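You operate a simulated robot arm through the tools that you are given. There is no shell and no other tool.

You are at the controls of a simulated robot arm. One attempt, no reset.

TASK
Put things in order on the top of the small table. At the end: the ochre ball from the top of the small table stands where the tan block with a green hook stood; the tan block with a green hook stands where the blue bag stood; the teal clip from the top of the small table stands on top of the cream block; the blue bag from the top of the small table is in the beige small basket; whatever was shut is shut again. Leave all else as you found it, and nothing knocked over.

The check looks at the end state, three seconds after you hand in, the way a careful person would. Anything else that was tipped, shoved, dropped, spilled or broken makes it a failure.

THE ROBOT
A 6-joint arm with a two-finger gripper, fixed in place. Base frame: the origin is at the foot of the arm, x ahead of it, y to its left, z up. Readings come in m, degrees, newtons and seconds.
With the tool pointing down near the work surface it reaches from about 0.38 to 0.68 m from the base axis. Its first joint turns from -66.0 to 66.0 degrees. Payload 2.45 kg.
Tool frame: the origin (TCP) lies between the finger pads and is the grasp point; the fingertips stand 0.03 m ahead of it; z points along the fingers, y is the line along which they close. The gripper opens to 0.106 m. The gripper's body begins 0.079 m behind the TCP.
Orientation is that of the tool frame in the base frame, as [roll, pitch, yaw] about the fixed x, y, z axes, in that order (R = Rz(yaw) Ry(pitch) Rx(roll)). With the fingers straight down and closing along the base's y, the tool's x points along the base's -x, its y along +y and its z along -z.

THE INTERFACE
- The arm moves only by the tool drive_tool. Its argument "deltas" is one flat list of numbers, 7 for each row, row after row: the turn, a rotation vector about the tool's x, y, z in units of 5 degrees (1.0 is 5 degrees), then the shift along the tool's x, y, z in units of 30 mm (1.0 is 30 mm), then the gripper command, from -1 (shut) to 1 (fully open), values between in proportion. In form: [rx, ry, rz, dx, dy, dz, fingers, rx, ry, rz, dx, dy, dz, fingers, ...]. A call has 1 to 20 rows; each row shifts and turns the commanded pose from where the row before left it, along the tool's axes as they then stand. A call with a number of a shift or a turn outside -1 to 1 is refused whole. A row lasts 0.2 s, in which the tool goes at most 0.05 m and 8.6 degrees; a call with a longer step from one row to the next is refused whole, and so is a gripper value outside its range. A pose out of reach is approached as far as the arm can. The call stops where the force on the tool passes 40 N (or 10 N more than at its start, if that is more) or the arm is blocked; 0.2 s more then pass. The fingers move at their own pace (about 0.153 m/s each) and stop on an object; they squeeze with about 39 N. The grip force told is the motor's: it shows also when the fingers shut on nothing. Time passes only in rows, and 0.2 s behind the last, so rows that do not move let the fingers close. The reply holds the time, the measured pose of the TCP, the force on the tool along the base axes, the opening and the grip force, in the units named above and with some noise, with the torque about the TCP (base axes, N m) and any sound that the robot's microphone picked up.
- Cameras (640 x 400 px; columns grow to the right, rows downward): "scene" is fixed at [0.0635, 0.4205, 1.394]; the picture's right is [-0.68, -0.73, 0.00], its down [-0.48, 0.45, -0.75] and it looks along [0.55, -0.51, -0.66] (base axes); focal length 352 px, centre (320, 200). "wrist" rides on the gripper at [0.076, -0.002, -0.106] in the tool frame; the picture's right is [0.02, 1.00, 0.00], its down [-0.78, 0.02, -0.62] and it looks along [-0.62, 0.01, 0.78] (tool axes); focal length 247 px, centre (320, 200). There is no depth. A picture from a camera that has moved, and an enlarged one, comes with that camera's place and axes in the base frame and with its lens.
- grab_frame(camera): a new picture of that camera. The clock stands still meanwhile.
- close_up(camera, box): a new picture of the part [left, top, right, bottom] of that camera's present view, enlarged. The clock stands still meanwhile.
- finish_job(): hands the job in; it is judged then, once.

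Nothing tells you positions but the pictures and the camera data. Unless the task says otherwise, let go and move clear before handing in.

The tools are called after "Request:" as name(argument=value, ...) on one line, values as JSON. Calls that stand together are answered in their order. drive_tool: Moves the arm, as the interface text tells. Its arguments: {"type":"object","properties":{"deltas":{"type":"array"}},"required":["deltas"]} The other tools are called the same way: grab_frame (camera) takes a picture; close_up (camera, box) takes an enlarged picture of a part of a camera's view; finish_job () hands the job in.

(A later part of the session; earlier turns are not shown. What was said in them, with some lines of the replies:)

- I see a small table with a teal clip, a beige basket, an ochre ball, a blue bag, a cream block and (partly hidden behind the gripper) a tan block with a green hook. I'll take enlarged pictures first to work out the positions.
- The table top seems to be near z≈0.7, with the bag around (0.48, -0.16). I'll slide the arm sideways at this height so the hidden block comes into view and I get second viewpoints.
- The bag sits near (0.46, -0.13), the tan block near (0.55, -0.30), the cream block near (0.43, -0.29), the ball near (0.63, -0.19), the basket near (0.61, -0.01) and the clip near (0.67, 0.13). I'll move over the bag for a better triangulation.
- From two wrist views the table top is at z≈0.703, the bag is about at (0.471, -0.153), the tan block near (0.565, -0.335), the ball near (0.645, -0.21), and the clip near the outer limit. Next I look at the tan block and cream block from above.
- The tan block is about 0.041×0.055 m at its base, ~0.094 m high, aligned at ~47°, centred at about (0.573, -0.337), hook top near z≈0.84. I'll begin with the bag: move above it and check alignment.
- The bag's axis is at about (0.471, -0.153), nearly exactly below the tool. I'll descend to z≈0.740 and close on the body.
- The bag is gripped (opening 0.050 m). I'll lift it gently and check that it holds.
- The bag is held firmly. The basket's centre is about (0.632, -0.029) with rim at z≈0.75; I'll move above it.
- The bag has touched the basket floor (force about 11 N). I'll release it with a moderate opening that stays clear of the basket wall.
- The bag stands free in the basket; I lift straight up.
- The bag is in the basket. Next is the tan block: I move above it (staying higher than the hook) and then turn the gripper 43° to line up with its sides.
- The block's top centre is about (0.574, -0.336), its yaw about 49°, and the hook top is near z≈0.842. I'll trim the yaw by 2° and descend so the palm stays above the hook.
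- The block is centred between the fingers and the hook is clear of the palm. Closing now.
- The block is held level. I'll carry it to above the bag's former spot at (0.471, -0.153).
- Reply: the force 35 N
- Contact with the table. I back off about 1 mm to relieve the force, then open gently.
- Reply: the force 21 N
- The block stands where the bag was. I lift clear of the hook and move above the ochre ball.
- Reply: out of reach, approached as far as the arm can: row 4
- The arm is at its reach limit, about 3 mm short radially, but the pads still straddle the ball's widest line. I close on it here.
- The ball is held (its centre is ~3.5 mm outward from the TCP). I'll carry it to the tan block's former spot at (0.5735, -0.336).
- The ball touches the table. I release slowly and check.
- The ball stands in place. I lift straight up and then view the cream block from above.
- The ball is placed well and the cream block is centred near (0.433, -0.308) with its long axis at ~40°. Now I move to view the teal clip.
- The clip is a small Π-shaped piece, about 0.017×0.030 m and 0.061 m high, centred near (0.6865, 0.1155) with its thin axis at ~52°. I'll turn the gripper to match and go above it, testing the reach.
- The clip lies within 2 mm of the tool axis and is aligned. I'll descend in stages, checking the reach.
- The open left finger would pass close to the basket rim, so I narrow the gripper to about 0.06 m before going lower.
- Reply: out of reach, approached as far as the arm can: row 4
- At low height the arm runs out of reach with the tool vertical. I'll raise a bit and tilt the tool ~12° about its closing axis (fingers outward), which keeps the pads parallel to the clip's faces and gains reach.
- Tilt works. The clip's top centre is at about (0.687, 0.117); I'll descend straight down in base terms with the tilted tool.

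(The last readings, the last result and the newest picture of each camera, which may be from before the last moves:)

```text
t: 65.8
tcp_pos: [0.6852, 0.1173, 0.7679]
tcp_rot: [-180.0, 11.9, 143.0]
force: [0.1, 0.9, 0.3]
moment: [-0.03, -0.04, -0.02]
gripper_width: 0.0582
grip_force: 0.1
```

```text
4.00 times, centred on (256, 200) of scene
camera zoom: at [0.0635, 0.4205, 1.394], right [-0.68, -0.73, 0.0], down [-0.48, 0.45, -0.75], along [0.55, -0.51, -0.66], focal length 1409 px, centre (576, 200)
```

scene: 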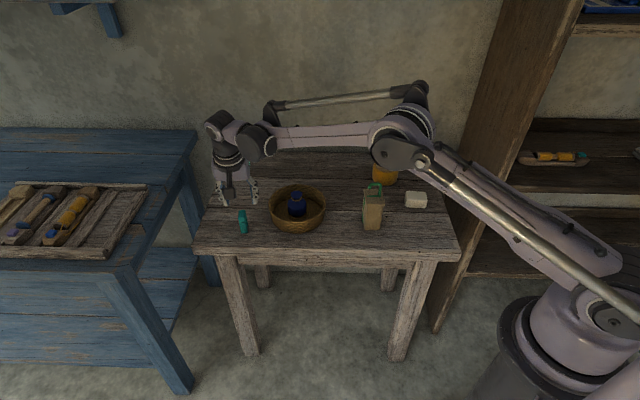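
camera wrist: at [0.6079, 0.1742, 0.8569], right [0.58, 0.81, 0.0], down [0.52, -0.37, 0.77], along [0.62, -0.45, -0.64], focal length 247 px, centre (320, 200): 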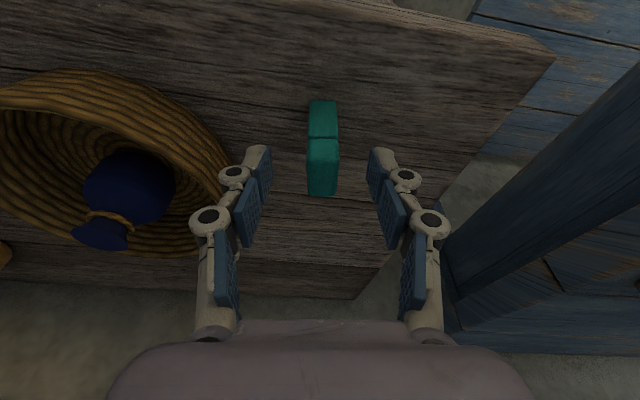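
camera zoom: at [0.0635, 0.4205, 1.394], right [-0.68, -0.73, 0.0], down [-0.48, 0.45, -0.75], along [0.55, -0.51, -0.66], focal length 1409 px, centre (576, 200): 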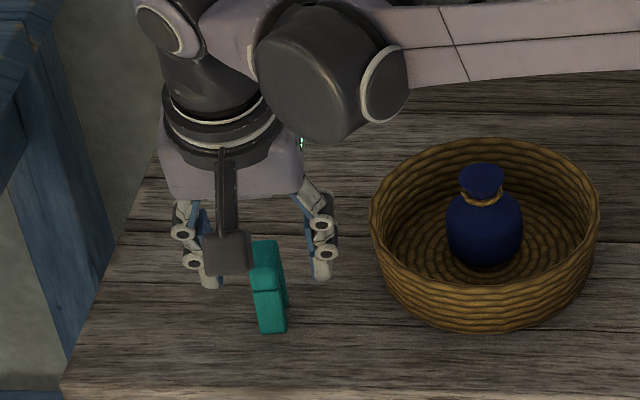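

Request:
close_up(camera="wrist", box=[275, 90, 371, 210])

```text
3.33 times, centred on (323, 150) of wrist
camera zoom: at [0.6079, 0.1742, 0.8569], right [0.58, 0.81, 0.0], down [0.52, -0.37, 0.77], along [0.62, -0.45, -0.64], focal length 823 px, centre (310, 367)
```

zoom: 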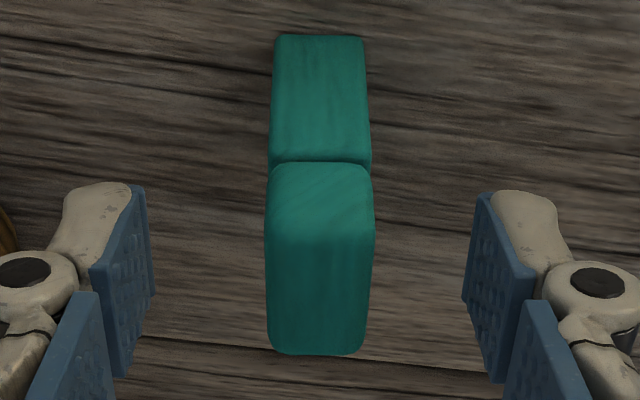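

Request:
drive_tool(deltas=[0, 0, 0, 0.112, 0.01, 0.284, 0.1, 0, 0, 0, 0.112, 0.01, 0.284, 0.1, 0, 0, 0, 0, 0, 0, 0.1])

Request:
close_up(camera="wrist", box=[200, 90, 440, 240])

Request:
close_up(camera="scene", box=[200, 150, 312, 250])

```text
t: 66.6
tcp_pos: [0.6842, 0.1204, 0.7503]
tcp_rot: [-179.9, 12.1, 143.1]
force: [0.0, 0.7, -0.2]
moment: [-0.01, 0.05, 0.06]
gripper_width: 0.0582
grip_force: 0.0
```

```text
2.67 times, centred on (320, 165) of wrist
camera zoom: at [0.606, 0.1771, 0.8386], right [0.58, 0.81, 0.0], down [0.52, -0.37, 0.77], along [0.62, -0.45, -0.64], focal length 659 px, centre (320, 293)
```

zoom: 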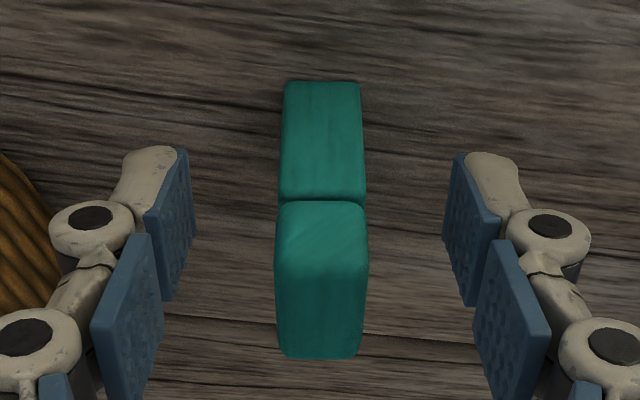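

```text
4.00 times, centred on (256, 200) of scene
camera zoom: at [0.0635, 0.4205, 1.394], right [-0.68, -0.73, 0.0], down [-0.48, 0.45, -0.75], along [0.55, -0.51, -0.66], focal length 1409 px, centre (576, 200)
```

zoom: 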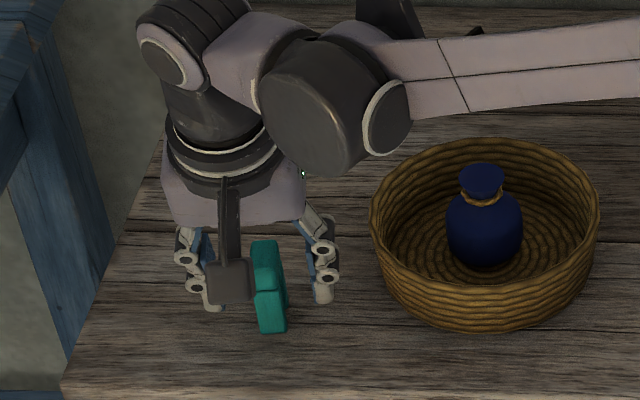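

The clip is centred between the pads, and the arm reaches. Closing on it.

Request:
drive_tool(deltas=[0, 0, 0, 0, 0, 0, -0.2, 0, 0, 0, 0, 0, 0, -0.5, 0, 0, 0, 0, 0, 0, -0.65, 0, 0, 0, 0, 0, 0, -1, 0, 0, 0, 0, 0, 0, -1, 0, 0, 0, 0, 0, 0, -1])

Request:
grab_frame(camera="wrist")

Request:
close_up(camera="scene", box=[200, 150, 312, 250])

```text
t: 68.0
tcp_pos: [0.6843, 0.1206, 0.7502]
tcp_rot: [-179.9, 12.0, 143.0]
force: [-0.4, -0.2, -0.3]
moment: [-0.01, 0.02, -0.02]
gripper_width: 0.0167
grip_force: 39.1
```

```text
taken
camera wrist: at [0.606, 0.1769, 0.8388], right [0.58, 0.81, 0.0], down [0.52, -0.37, 0.77], along [0.62, -0.45, -0.64], focal length 247 px, centre (320, 200)
```

wrist: 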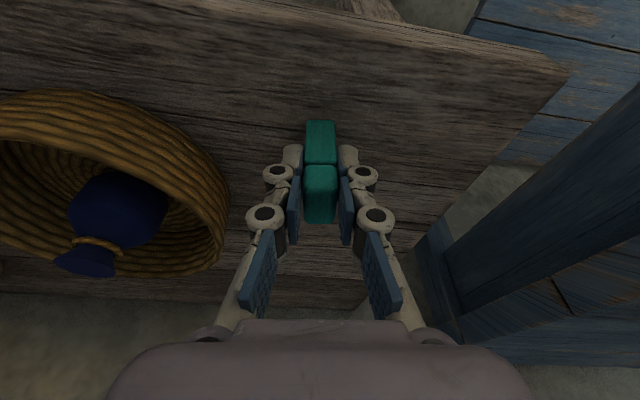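

```text
4.00 times, centred on (256, 200) of scene
camera zoom: at [0.0635, 0.4205, 1.394], right [-0.68, -0.73, 0.0], down [-0.48, 0.45, -0.75], along [0.55, -0.51, -0.66], focal length 1409 px, centre (576, 200)
```

zoom: 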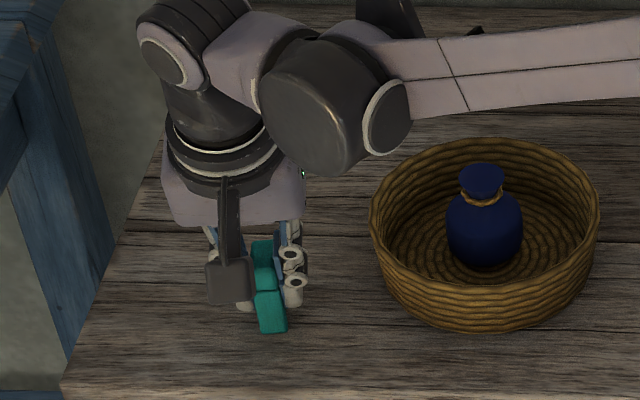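

Request:
drive_tool(deltas=[0, 0, 0, -0.063, 0, -0.293, -1, 0, 0, 0, -0.126, 0, -0.587, -1, 0, 0, 0, -0.2096, 0, -0.9778, -1, 0, 0, 0, -0.2096, 0, -0.9778, -1, 0, 0, 0, 0, 0, 0, -1])

Request:
grab_frame(camera="wrist")

Request:
close_up(camera="scene", box=[200, 130, 312, 230])

```text
t: 69.2
tcp_pos: [0.6855, 0.1188, 0.8369]
tcp_rot: [180.0, 12.0, 142.9]
force: [0.2, -0.4, -0.1]
moment: [-0.02, 0.0, -0.01]
gripper_width: 0.0164
grip_force: 38.5
```

```text
taken
camera wrist: at [0.6062, 0.1761, 0.9259], right [0.58, 0.81, 0.0], down [0.52, -0.37, 0.77], along [0.62, -0.45, -0.64], focal length 247 px, centre (320, 200)
```

wrist: 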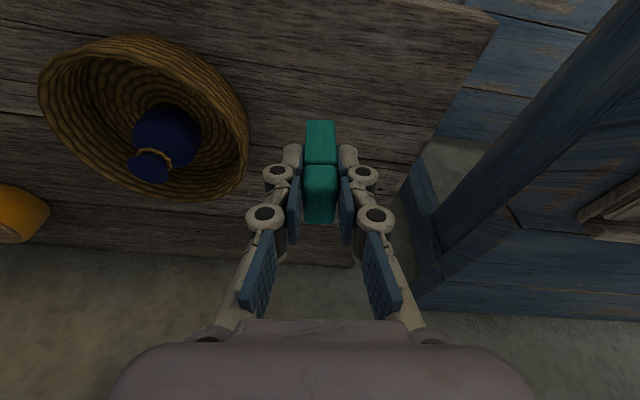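

```text
4.00 times, centred on (256, 180) of scene
camera zoom: at [0.0635, 0.4205, 1.394], right [-0.68, -0.73, 0.0], down [-0.48, 0.45, -0.75], along [0.55, -0.51, -0.66], focal length 1409 px, centre (576, 280)
```

zoom: 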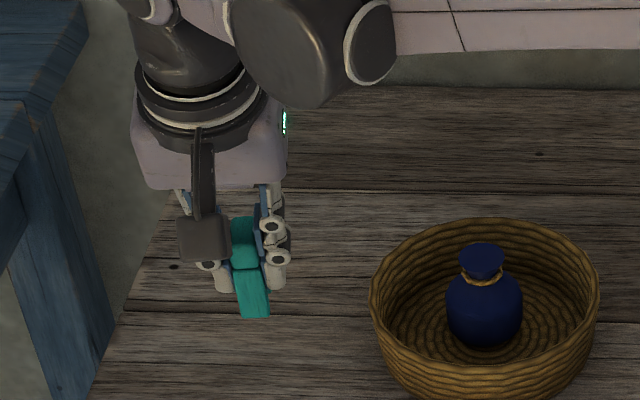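

The clip is held firmly. I raise it higher and carry it over towards the cream block, passing well above the hook.

Request:
drive_tool(deltas=[0, 0, 0, -0.2096, 0, -0.9778, -1, 0, 0, 0, -0.2096, 0, -0.9778, -1, 0, 0, 0, -0.2096, 0, -0.9778, -1, 0, 0, 0, 0, 0, 0, -1])

Request:
drive_tool(deltas=[0, 0, 0, -0.1066, -0.9657, 0.0228, -1, 0, 0, 0, -0.1066, -0.9657, 0.0228, -1, 0, 0, 0, -0.1066, -0.9657, 0.0228, -1, 0, 0, 0, -0.1066, -0.9657, 0.0228, -1, 0, 0, 0, -0.1066, -0.9657, 0.0228, -1, 0, 0, 0, -0.1066, -0.9657, 0.0228, -1, 0, 0, 0, -0.1066, -0.9657, 0.0228, -1, 0, 0, 0, -0.1066, -0.9657, 0.0228, -1, 0, 0, 0, -0.1066, -0.9657, 0.0228, -1, 0, 0, 0, -0.1066, -0.9657, 0.0228, -1, 0, 0, 0, -0.1066, -0.9657, 0.0228, -1, 0, 0, 0, -0.1066, -0.9657, 0.0228, -1, 0, 0, 0, -0.1066, -0.9657, 0.0228, -1, 0, 0, 0, -0.1066, -0.9657, 0.0228, -1, 0, 0, 0, -0.1066, -0.9657, 0.0228, -1, 0, 0, 0, -0.1066, -0.9657, 0.0228, -1, 0, 0, 0, -0.1066, -0.9657, 0.0228, -1, 0, 0, 0, 0, 0, 0, -1])

Request:
grab_frame(camera="wrist")

Request:
grab_frame(camera="scene")

```text
t: 70.2
tcp_pos: [0.6837, 0.1185, 0.928]
tcp_rot: [180.0, 12.0, 143.0]
force: [0.2, 0.5, 0.1]
moment: [0.01, -0.04, 0.01]
gripper_width: 0.0167
grip_force: 39.0
```

```text
t: 74.0
tcp_pos: [0.4329, -0.3066, 0.9261]
tcp_rot: [180.0, 12.0, 143.0]
force: [0.4, 0.1, -0.6]
moment: [0.0, -0.01, -0.04]
gripper_width: 0.0164
grip_force: 39.2
```

```text
taken
camera wrist: at [0.3544, -0.2504, 1.0148], right [0.58, 0.81, 0.0], down [0.52, -0.37, 0.77], along [0.62, -0.45, -0.64], focal length 247 px, centre (320, 200)
```

wrist: 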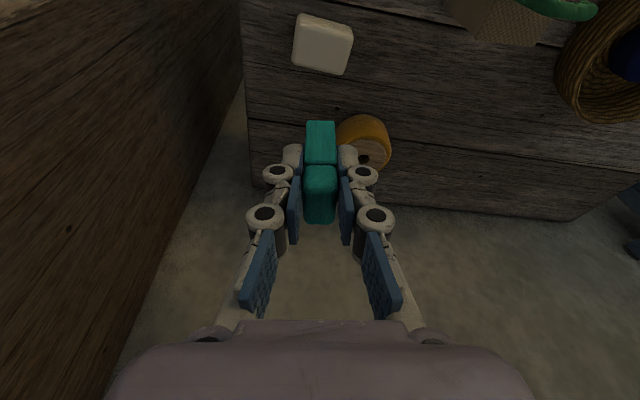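

```text
taken
```

scene: 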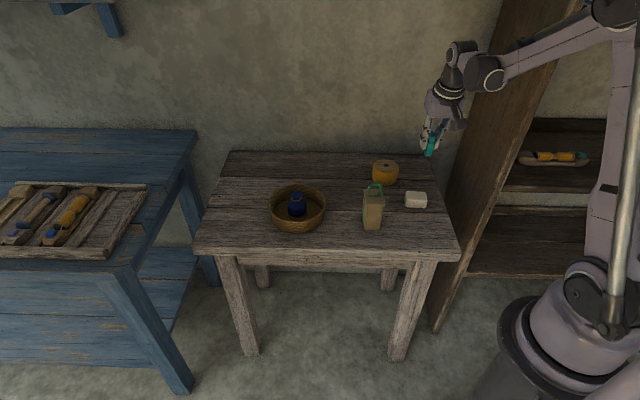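

Request:
close_up(camera="wrist", box=[276, 0, 372, 90])

Request:
close_up(camera="scene", box=[390, 120, 470, 220])

```text
4.44 times, centred on (324, 45) of wrist
camera zoom: at [0.3544, -0.2504, 1.0148], right [0.58, 0.81, 0.0], down [0.52, -0.37, 0.77], along [0.62, -0.45, -0.64], focal length 1098 px, centre (302, 889)
```

zoom: 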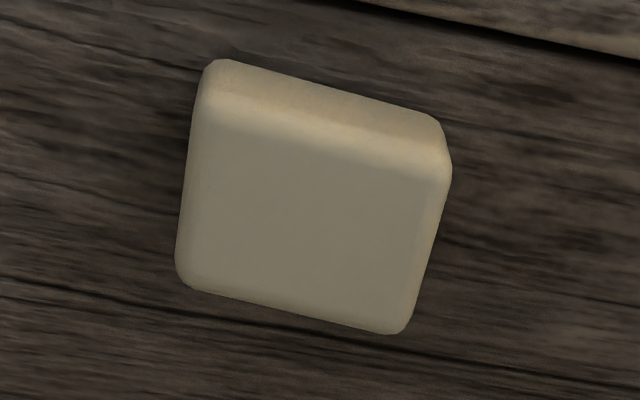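

```text
4.00 times, centred on (430, 170) of scene
camera zoom: at [0.0635, 0.4205, 1.394], right [-0.68, -0.73, 0.0], down [-0.48, 0.45, -0.75], along [0.55, -0.51, -0.66], focal length 1409 px, centre (-120, 320)
```

zoom: 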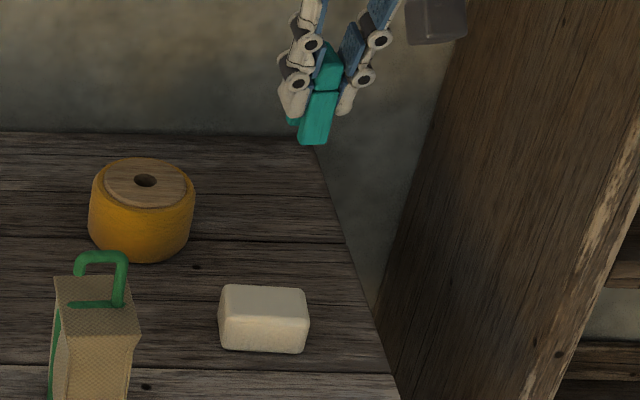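

The cream block's top centre is about (0.4334, -0.3088) with long axis at ~42°. I'll turn the held clip +79° about the vertical so its long side lies along the block.

Request:
drive_tool(deltas=[-0.2053, 0, -0.9659, 0, 0, 0, -1, -0.2053, 0, -0.9659, 0, 0, 0, -1, -0.2053, 0, -0.9659, 0, 0, 0, -1, -0.2053, 0, -0.9659, 0, 0, 0, -1, -0.2053, 0, -0.9659, 0, 0, 0, -1, -0.2053, 0, -0.9659, 0, 0, 0, -1, -0.2053, 0, -0.9659, 0, 0, 0, -1, -0.2053, 0, -0.9659, 0, 0, 0, -1, 0, 0, 0, 0, 0, 0, -1])

Request:
grab_frame(camera="scene")

```text
t: 76.0
tcp_pos: [0.4325, -0.3073, 0.9266]
tcp_rot: [179.8, 12.0, -177.4]
force: [-0.3, 0.0, 0.1]
moment: [0.01, -0.02, 0.02]
gripper_width: 0.0167
grip_force: 38.7
```

```text
taken
```

scene: 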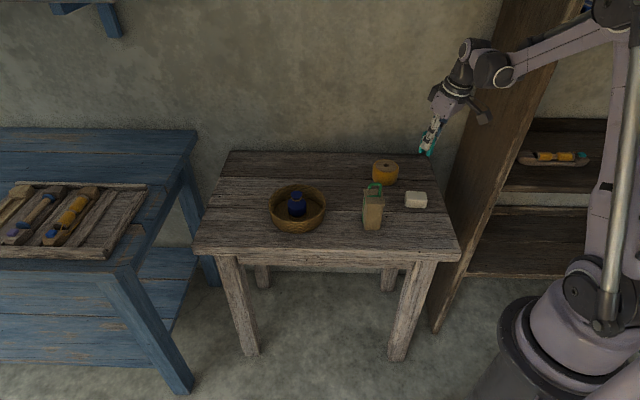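

Request:
drive_tool(deltas=[-0.2053, 0, -0.9659, 0, 0, 0, -1, -0.2053, 0, -0.9659, 0, 0, 0, -1, -0.2053, 0, -0.9659, 0, 0, 0, -1, -0.2053, 0, -0.9659, 0, 0, 0, -1, -0.2053, 0, -0.9659, 0, 0, 0, -1, -0.2053, 0, -0.9659, 0, 0, 0, -1, -0.2053, 0, -0.9659, 0, 0, 0, -1, -0.2053, 0, -0.9659, 0, 0, 0, -1, 0, 0, 0, 0, 0, 0, -1])

Request:
grab_frame(camera="wrist")

Request:
close_up(camera="scene", box=[380, 70, 508, 220])

```text
t: 78.0
tcp_pos: [0.4312, -0.3079, 0.925]
tcp_rot: [179.9, 12.1, -137.9]
force: [-1.2, 0.4, 0.4]
moment: [0.0, -0.02, -0.04]
gripper_width: 0.0166
grip_force: 39.2
```

```text
taken
camera wrist: at [0.361, -0.3737, 1.015], right [-0.69, 0.73, 0.0], down [0.46, 0.44, 0.77], along [0.56, 0.53, -0.64], focal length 247 px, centre (320, 200)
```

wrist: 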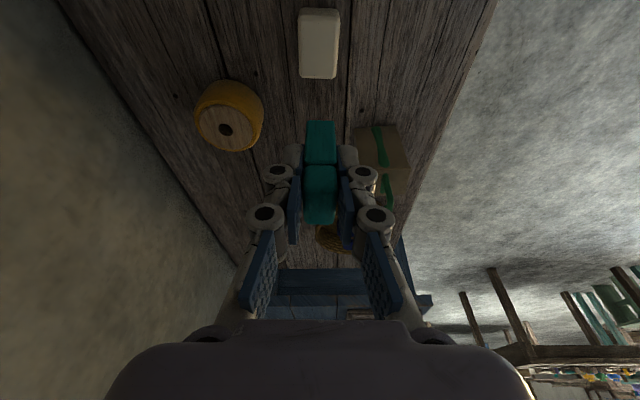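

```text
2.67 times, centred on (444, 145) of scene
camera zoom: at [0.0635, 0.4205, 1.394], right [-0.68, -0.73, 0.0], down [-0.48, 0.45, -0.75], along [0.55, -0.51, -0.66], focal length 939 px, centre (-11, 347)
```

zoom: 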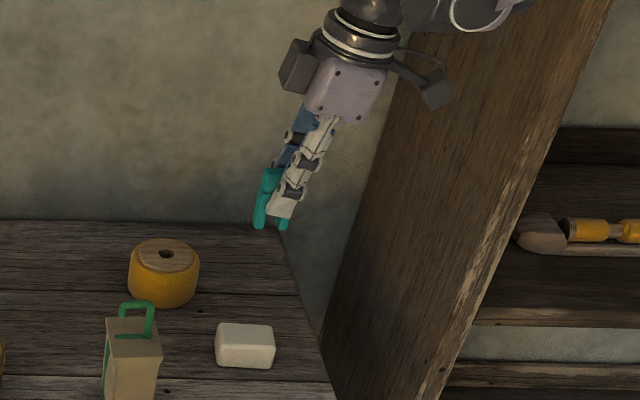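

Request:
close_up(camera="wrist", box=[272, 0, 368, 90])

Request:
close_up(camera="wrist", box=[270, 100, 370, 240])

```text
4.44 times, centred on (320, 45) of wrist
camera zoom: at [0.361, -0.3737, 1.015], right [-0.69, 0.73, 0.0], down [0.46, 0.44, 0.77], along [0.56, 0.53, -0.64], focal length 1098 px, centre (320, 889)
```

zoom: 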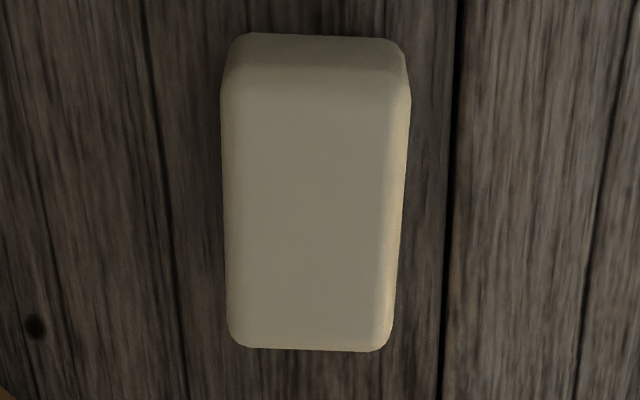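

```text
2.86 times, centred on (320, 170) of wrist
camera zoom: at [0.361, -0.3737, 1.015], right [-0.69, 0.73, 0.0], down [0.46, 0.44, 0.77], along [0.56, 0.53, -0.64], focal length 706 px, centre (320, 286)
```

zoom: 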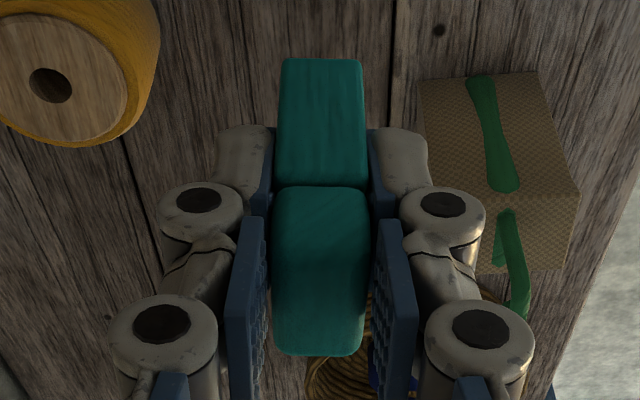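

The clip is aligned within ~1° of the block's long axis. I apply a small centring correction and descend to just above the block.

Request:
drive_tool(deltas=[0, 0, 0, 0.0705, -0.067, 0.743, -1, 0, 0, 0, 0.1555, 0, 0.7252, -1, 0, 0, 0, 0.1555, 0, 0.7252, -1, 0, 0, 0, 0.1555, 0, 0.7252, -1, 0, 0, 0, 0.1555, 0, 0.7252, -1, 0, 0, 0, 0.12, 0, 0.56, -1, 0, 0, 0, 0, 0, 0, -1])

Request:
grab_frame(camera="wrist")

Request:
close_up(camera="scene", box=[370, 130, 466, 220])

```text
t: 79.6
tcp_pos: [0.435, -0.307, 0.7981]
tcp_rot: [-180.0, 12.2, -138.0]
force: [0.2, -0.1, -0.8]
moment: [-0.02, -0.01, -0.02]
gripper_width: 0.0165
grip_force: 39.2
```

```text
taken
camera wrist: at [0.3642, -0.3736, 0.8858], right [-0.68, 0.73, 0.0], down [0.46, 0.44, 0.77], along [0.56, 0.53, -0.64], focal length 247 px, centre (320, 200)
```

wrist: 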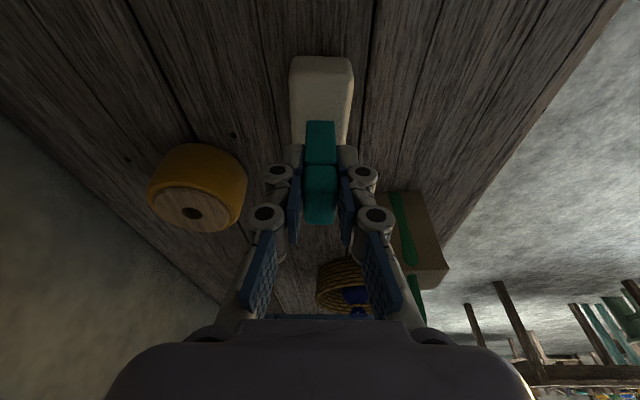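

```text
4.44 times, centred on (418, 175) of scene
camera zoom: at [0.0635, 0.4205, 1.394], right [-0.68, -0.73, 0.0], down [-0.48, 0.45, -0.75], along [0.55, -0.51, -0.66], focal length 1565 px, centre (-116, 311)
```

zoom: 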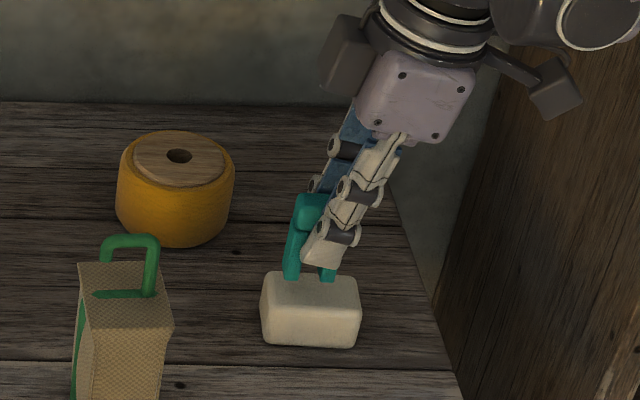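

Request:
drive_tool(deltas=[0, 0, 0, 0.031, 0, 0.147, -1, 0, 0, 0, 0.031, 0, 0.147, -1, 0, 0, 0, 0, 0, 0, -1])

Request:
close_up(camera="scene", box=[390, 165, 438, 215])

Request:
close_up(camera="wrist", box=[270, 40, 370, 140])

```text
t: 80.4
tcp_pos: [0.4345, -0.308, 0.7894]
tcp_rot: [-180.0, 12.1, -138.1]
force: [0.0, 0.8, 0.0]
moment: [0.01, -0.01, -0.01]
gripper_width: 0.0166
grip_force: 38.6
```

```text
8.00 times, centred on (414, 190) of scene
camera zoom: at [0.0635, 0.4205, 1.394], right [-0.68, -0.73, 0.0], down [-0.48, 0.45, -0.75], along [0.55, -0.51, -0.66], focal length 2818 px, centre (-432, 280)
```

zoom: 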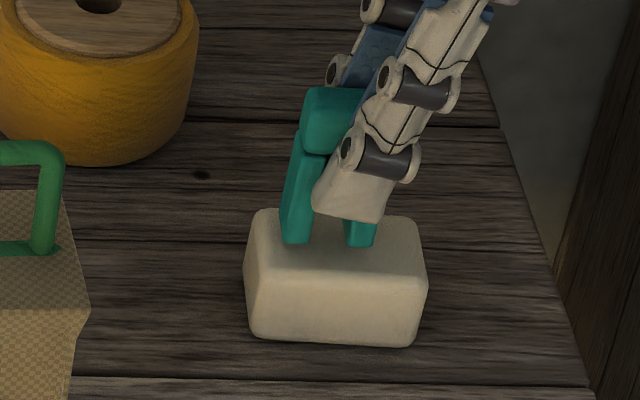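

```text
4.00 times, centred on (320, 90) of wrist
camera zoom: at [0.3643, -0.3735, 0.8773], right [-0.68, 0.73, 0.0], down [0.46, 0.44, 0.77], along [0.56, 0.53, -0.64], focal length 988 px, centre (320, 640)
```

zoom: 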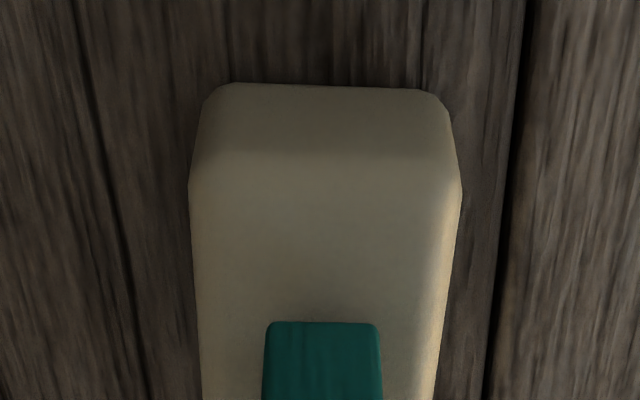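

The legs hover over the middle of the block's top. I lower in small steps until contact.

Request:
drive_tool(deltas=[0, 0, 0, 0.05, 0, -0.01, -1, 0, 0, 0, 0.0168, 0, 0.0782, -1, 0, 0, 0, 0, 0, 0, -1])

```text
t: 81.2
tcp_pos: [0.4345, -0.3081, 0.787]
tcp_rot: [180.0, 12.1, -138.0]
force: [-0.5, -0.2, -0.2]
moment: [0.0, 0.0, -0.01]
gripper_width: 0.0165
grip_force: 39.1
```

Request:
drive_tool(deltas=[0, 0, 0, 0.0084, 0, 0.0391, -1, 0, 0, 0, 0, 0, 0, -1])

```text
t: 81.8
tcp_pos: [0.4345, -0.3087, 0.7856]
tcp_rot: [179.9, 12.1, -137.9]
force: [0.6, -0.4, -0.2]
moment: [-0.03, 0.01, 0.0]
gripper_width: 0.017
grip_force: 38.3
```

Request:
drive_tool(deltas=[0, 0, 0, 0.0084, 0, 0.0391, -1, 0, 0, 0, 0, 0, 0, -1])

Request:
close_up(camera="scene", box=[390, 165, 438, 215])

```text
t: 82.4
tcp_pos: [0.4331, -0.3092, 0.7835]
tcp_rot: [180.0, 12.1, -138.1]
force: [-0.2, -0.1, 0.3]
moment: [-0.01, 0.01, -0.03]
gripper_width: 0.0168
grip_force: 39.1
```

```text
8.00 times, centred on (414, 190) of scene
camera zoom: at [0.0635, 0.4205, 1.394], right [-0.68, -0.73, 0.0], down [-0.48, 0.45, -0.75], along [0.55, -0.51, -0.66], focal length 2818 px, centre (-432, 280)
```

zoom: 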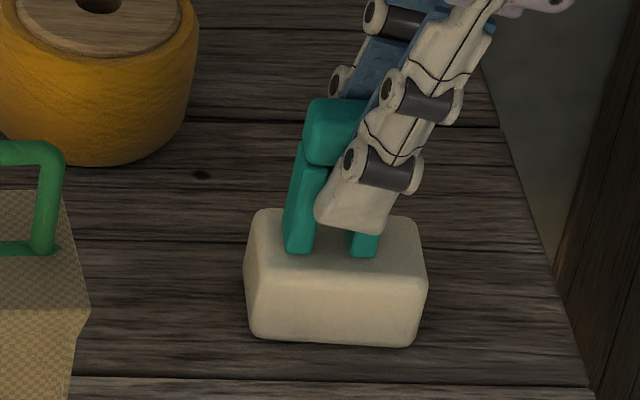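

Request:
drive_tool(deltas=[0, 0, 0, 0.0084, 0, 0.0391, -1, 0, 0, 0, 0, 0, 0, -1])

```text
t: 83.0
tcp_pos: [0.4332, -0.3084, 0.7836]
tcp_rot: [-180.0, 12.2, -138.1]
force: [-1.1, -0.8, 22.8]
moment: [0.03, -0.06, 0.01]
gripper_width: 0.0169
grip_force: 38.5
```

Contact reached. I ease off slightly and open the fingers gently.

Request:
drive_tool(deltas=[0, 0, 0, -0.006, 0, -0.027, -1, 0, 0, 0, 0, 0, 0, -1])

```text
t: 83.6
tcp_pos: [0.4331, -0.3078, 0.7832]
tcp_rot: [-180.0, 12.1, -137.9]
force: [-1.0, 0.4, 14.2]
moment: [0.07, 0.0, -0.03]
gripper_width: 0.0167
grip_force: 38.9
```

Request:
drive_tool(deltas=[0, 0, 0, -0.006, 0, -0.027, -1, 0, 0, 0, 0, 0, 0, -0.66, 0, 0, 0, 0, 0, 0, -0.55, 0, 0, 0, 0, 0, 0, -0.4, 0, 0, 0, 0, 0, 0, -0.2, 0, 0, 0, 0, 0, 0, -0.1, 0, 0, 0, 0, 0, 0, -0.1])

Request:
close_up(camera="scene", box=[390, 165, 438, 215])

Request:
close_up(camera="wrist", box=[220, 40, 420, 240])

```text
t: 85.2
tcp_pos: [0.4345, -0.3081, 0.7849]
tcp_rot: [180.0, 12.2, -138.1]
force: [1.0, -0.5, -1.0]
moment: [0.04, -0.01, 0.0]
gripper_width: 0.0479
grip_force: 0.0
```

```text
8.00 times, centred on (414, 190) of scene
camera zoom: at [0.0635, 0.4205, 1.394], right [-0.68, -0.73, 0.0], down [-0.48, 0.45, -0.75], along [0.55, -0.51, -0.66], focal length 2818 px, centre (-432, 280)
```

zoom: 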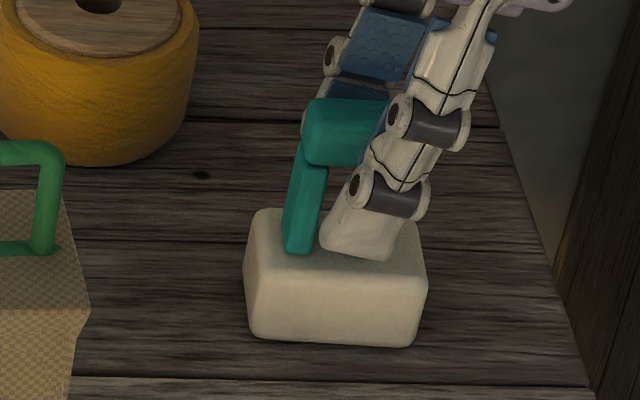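

```text
2.00 times, centred on (320, 140) of wrist
camera zoom: at [0.3631, -0.3745, 0.8729], right [-0.68, 0.73, 0.0], down [0.46, 0.44, 0.77], along [0.56, 0.53, -0.64], focal length 494 px, centre (320, 320)
```

zoom: 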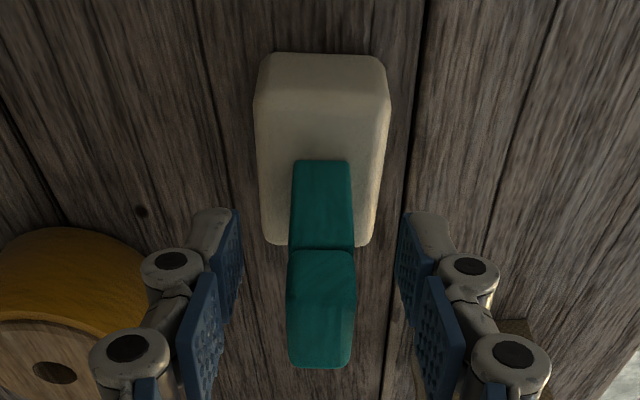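

The clip stands by itself on the cream block. I retreat straight up.

Request:
drive_tool(deltas=[0, 0, 0, -0.063, 0, -0.293, -0.1, 0, 0, 0, -0.126, 0, -0.587, -0.1, 0, 0, 0, -0.2096, 0, -0.9778, -0.1, 0, 0, 0, -0.2096, 0, -0.9778, -0.1, 0, 0, 0, -0.2096, 0, -0.9778, -0.1, 0, 0, 0, -0.2096, 0, -0.9778, 0.3, 0, 0, 0, -0.2096, 0, -0.9778, 1, 0, 0, 0, 0, 0, 0, 1])

Request:
grab_frame(camera="scene")

Request:
close_up(camera="scene", box=[330, 145, 450, 240])

Request:
grab_frame(camera="wrist")

```text
t: 87.0
tcp_pos: [0.4348, -0.3072, 0.9623]
tcp_rot: [-180.0, 12.1, -138.0]
force: [0.0, 0.0, -0.4]
moment: [-0.03, 0.02, 0.0]
gripper_width: 0.1058
grip_force: 0.0
```

```text
taken
```

scene: 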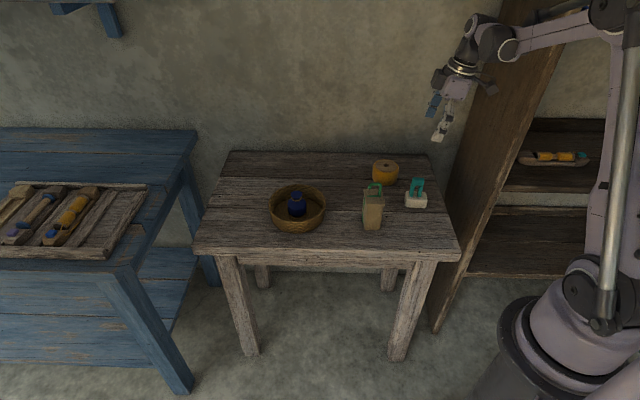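

```text
4.21 times, centred on (390, 192) of scene
camera zoom: at [0.0635, 0.4205, 1.394], right [-0.68, -0.73, 0.0], down [-0.48, 0.45, -0.75], along [0.55, -0.51, -0.66], focal length 1483 px, centre (25, 232)
```

zoom: 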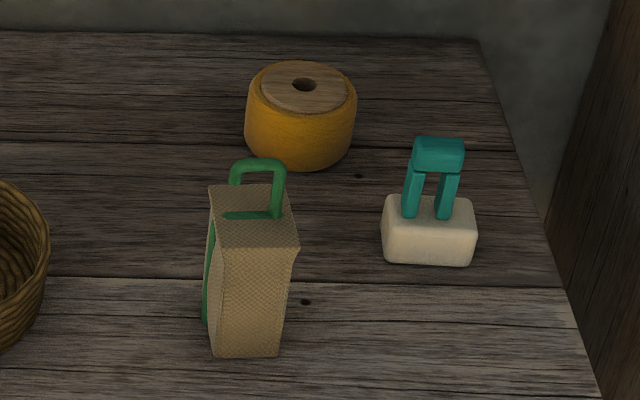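

```text
taken
camera wrist: at [0.3642, -0.3742, 1.0508], right [-0.68, 0.73, 0.0], down [0.46, 0.44, 0.77], along [0.56, 0.53, -0.64], focal length 247 px, centre (320, 200)
```

wrist: 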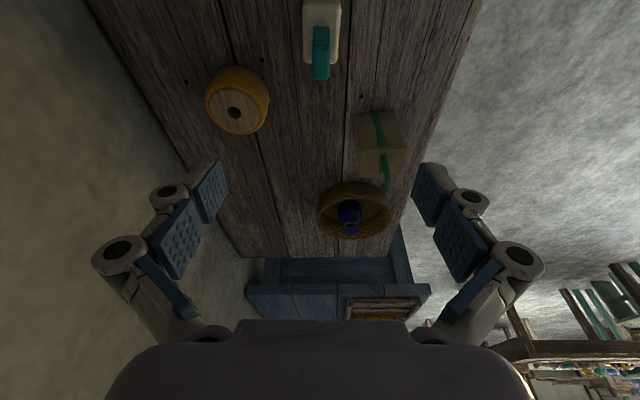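

All four items look placed. I'll take a last close look at the clip, the basket and the rest before handing in.

Request:
close_up(camera="scene", box=[395, 165, 443, 215])

Request:
close_up(camera="scene", box=[190, 140, 470, 315])

Request:
drive_tool(deltas=[0, 0, 0, -0.2096, 0, -0.9778, 1, 0, 0, 0, 0, 0, 0, 1, 0, 0, 0, 0, 0, 0, 1])

```text
8.00 times, centred on (419, 190) of scene
camera zoom: at [0.0635, 0.4205, 1.394], right [-0.68, -0.73, 0.0], down [-0.48, 0.45, -0.75], along [0.55, -0.51, -0.66], focal length 2818 px, centre (-472, 280)
```

zoom: 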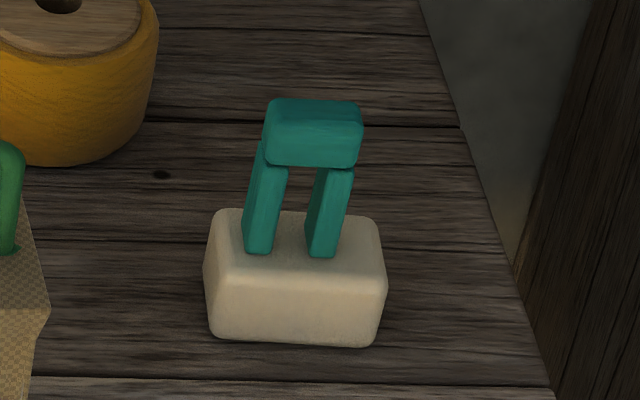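

```text
2.29 times, centred on (330, 228) of scene
camera zoom: at [0.0635, 0.4205, 1.394], right [-0.68, -0.73, 0.0], down [-0.48, 0.45, -0.75], along [0.55, -0.51, -0.66], focal length 805 px, centre (297, 137)
```

zoom: 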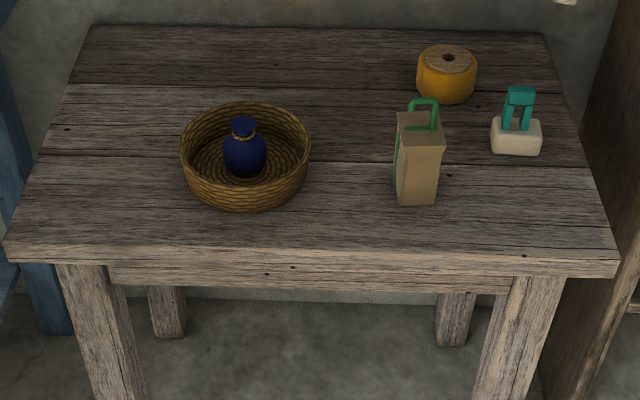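

```text
t: 87.8
tcp_pos: [0.4344, -0.3073, 0.9926]
tcp_rot: [179.9, 12.1, -138.0]
force: [0.3, 0.2, 0.4]
moment: [0.0, 0.01, -0.02]
gripper_width: 0.1059
grip_force: 0.0
```

The last pictures show the bag upright in the basket and the tan block with its hook standing on the bag's old spot. The ball is on the block's old spot, and the clip stands upright on the cream block. Nothing else has moved, nothing on the table needed shutting, and the gripper is empty and clear, so I'm handing in.

Request:
finish_job()

```text
The job is handed in.
```

The job is handed in. In the last pictures before that, all four items stood where the task asked:

- **Blue bag:** it stands upright in the beige basket.
- **Tan block with the green hook:** it stands where the bag was, within about 4 mm by my estimate.
- **Ochre ball:** it stands where the tan block was, also within about 4 mm.
- **Teal clip:** it stands on its two legs on top of the cream block. I turned it about 79° so its long side runs along the block.

The basket and the cream block look unmoved and nothing was knocked over. Nothing needed shutting, because I saw nothing on the table that had been shut. The gripper was open, empty and clear of the table at hand-in.
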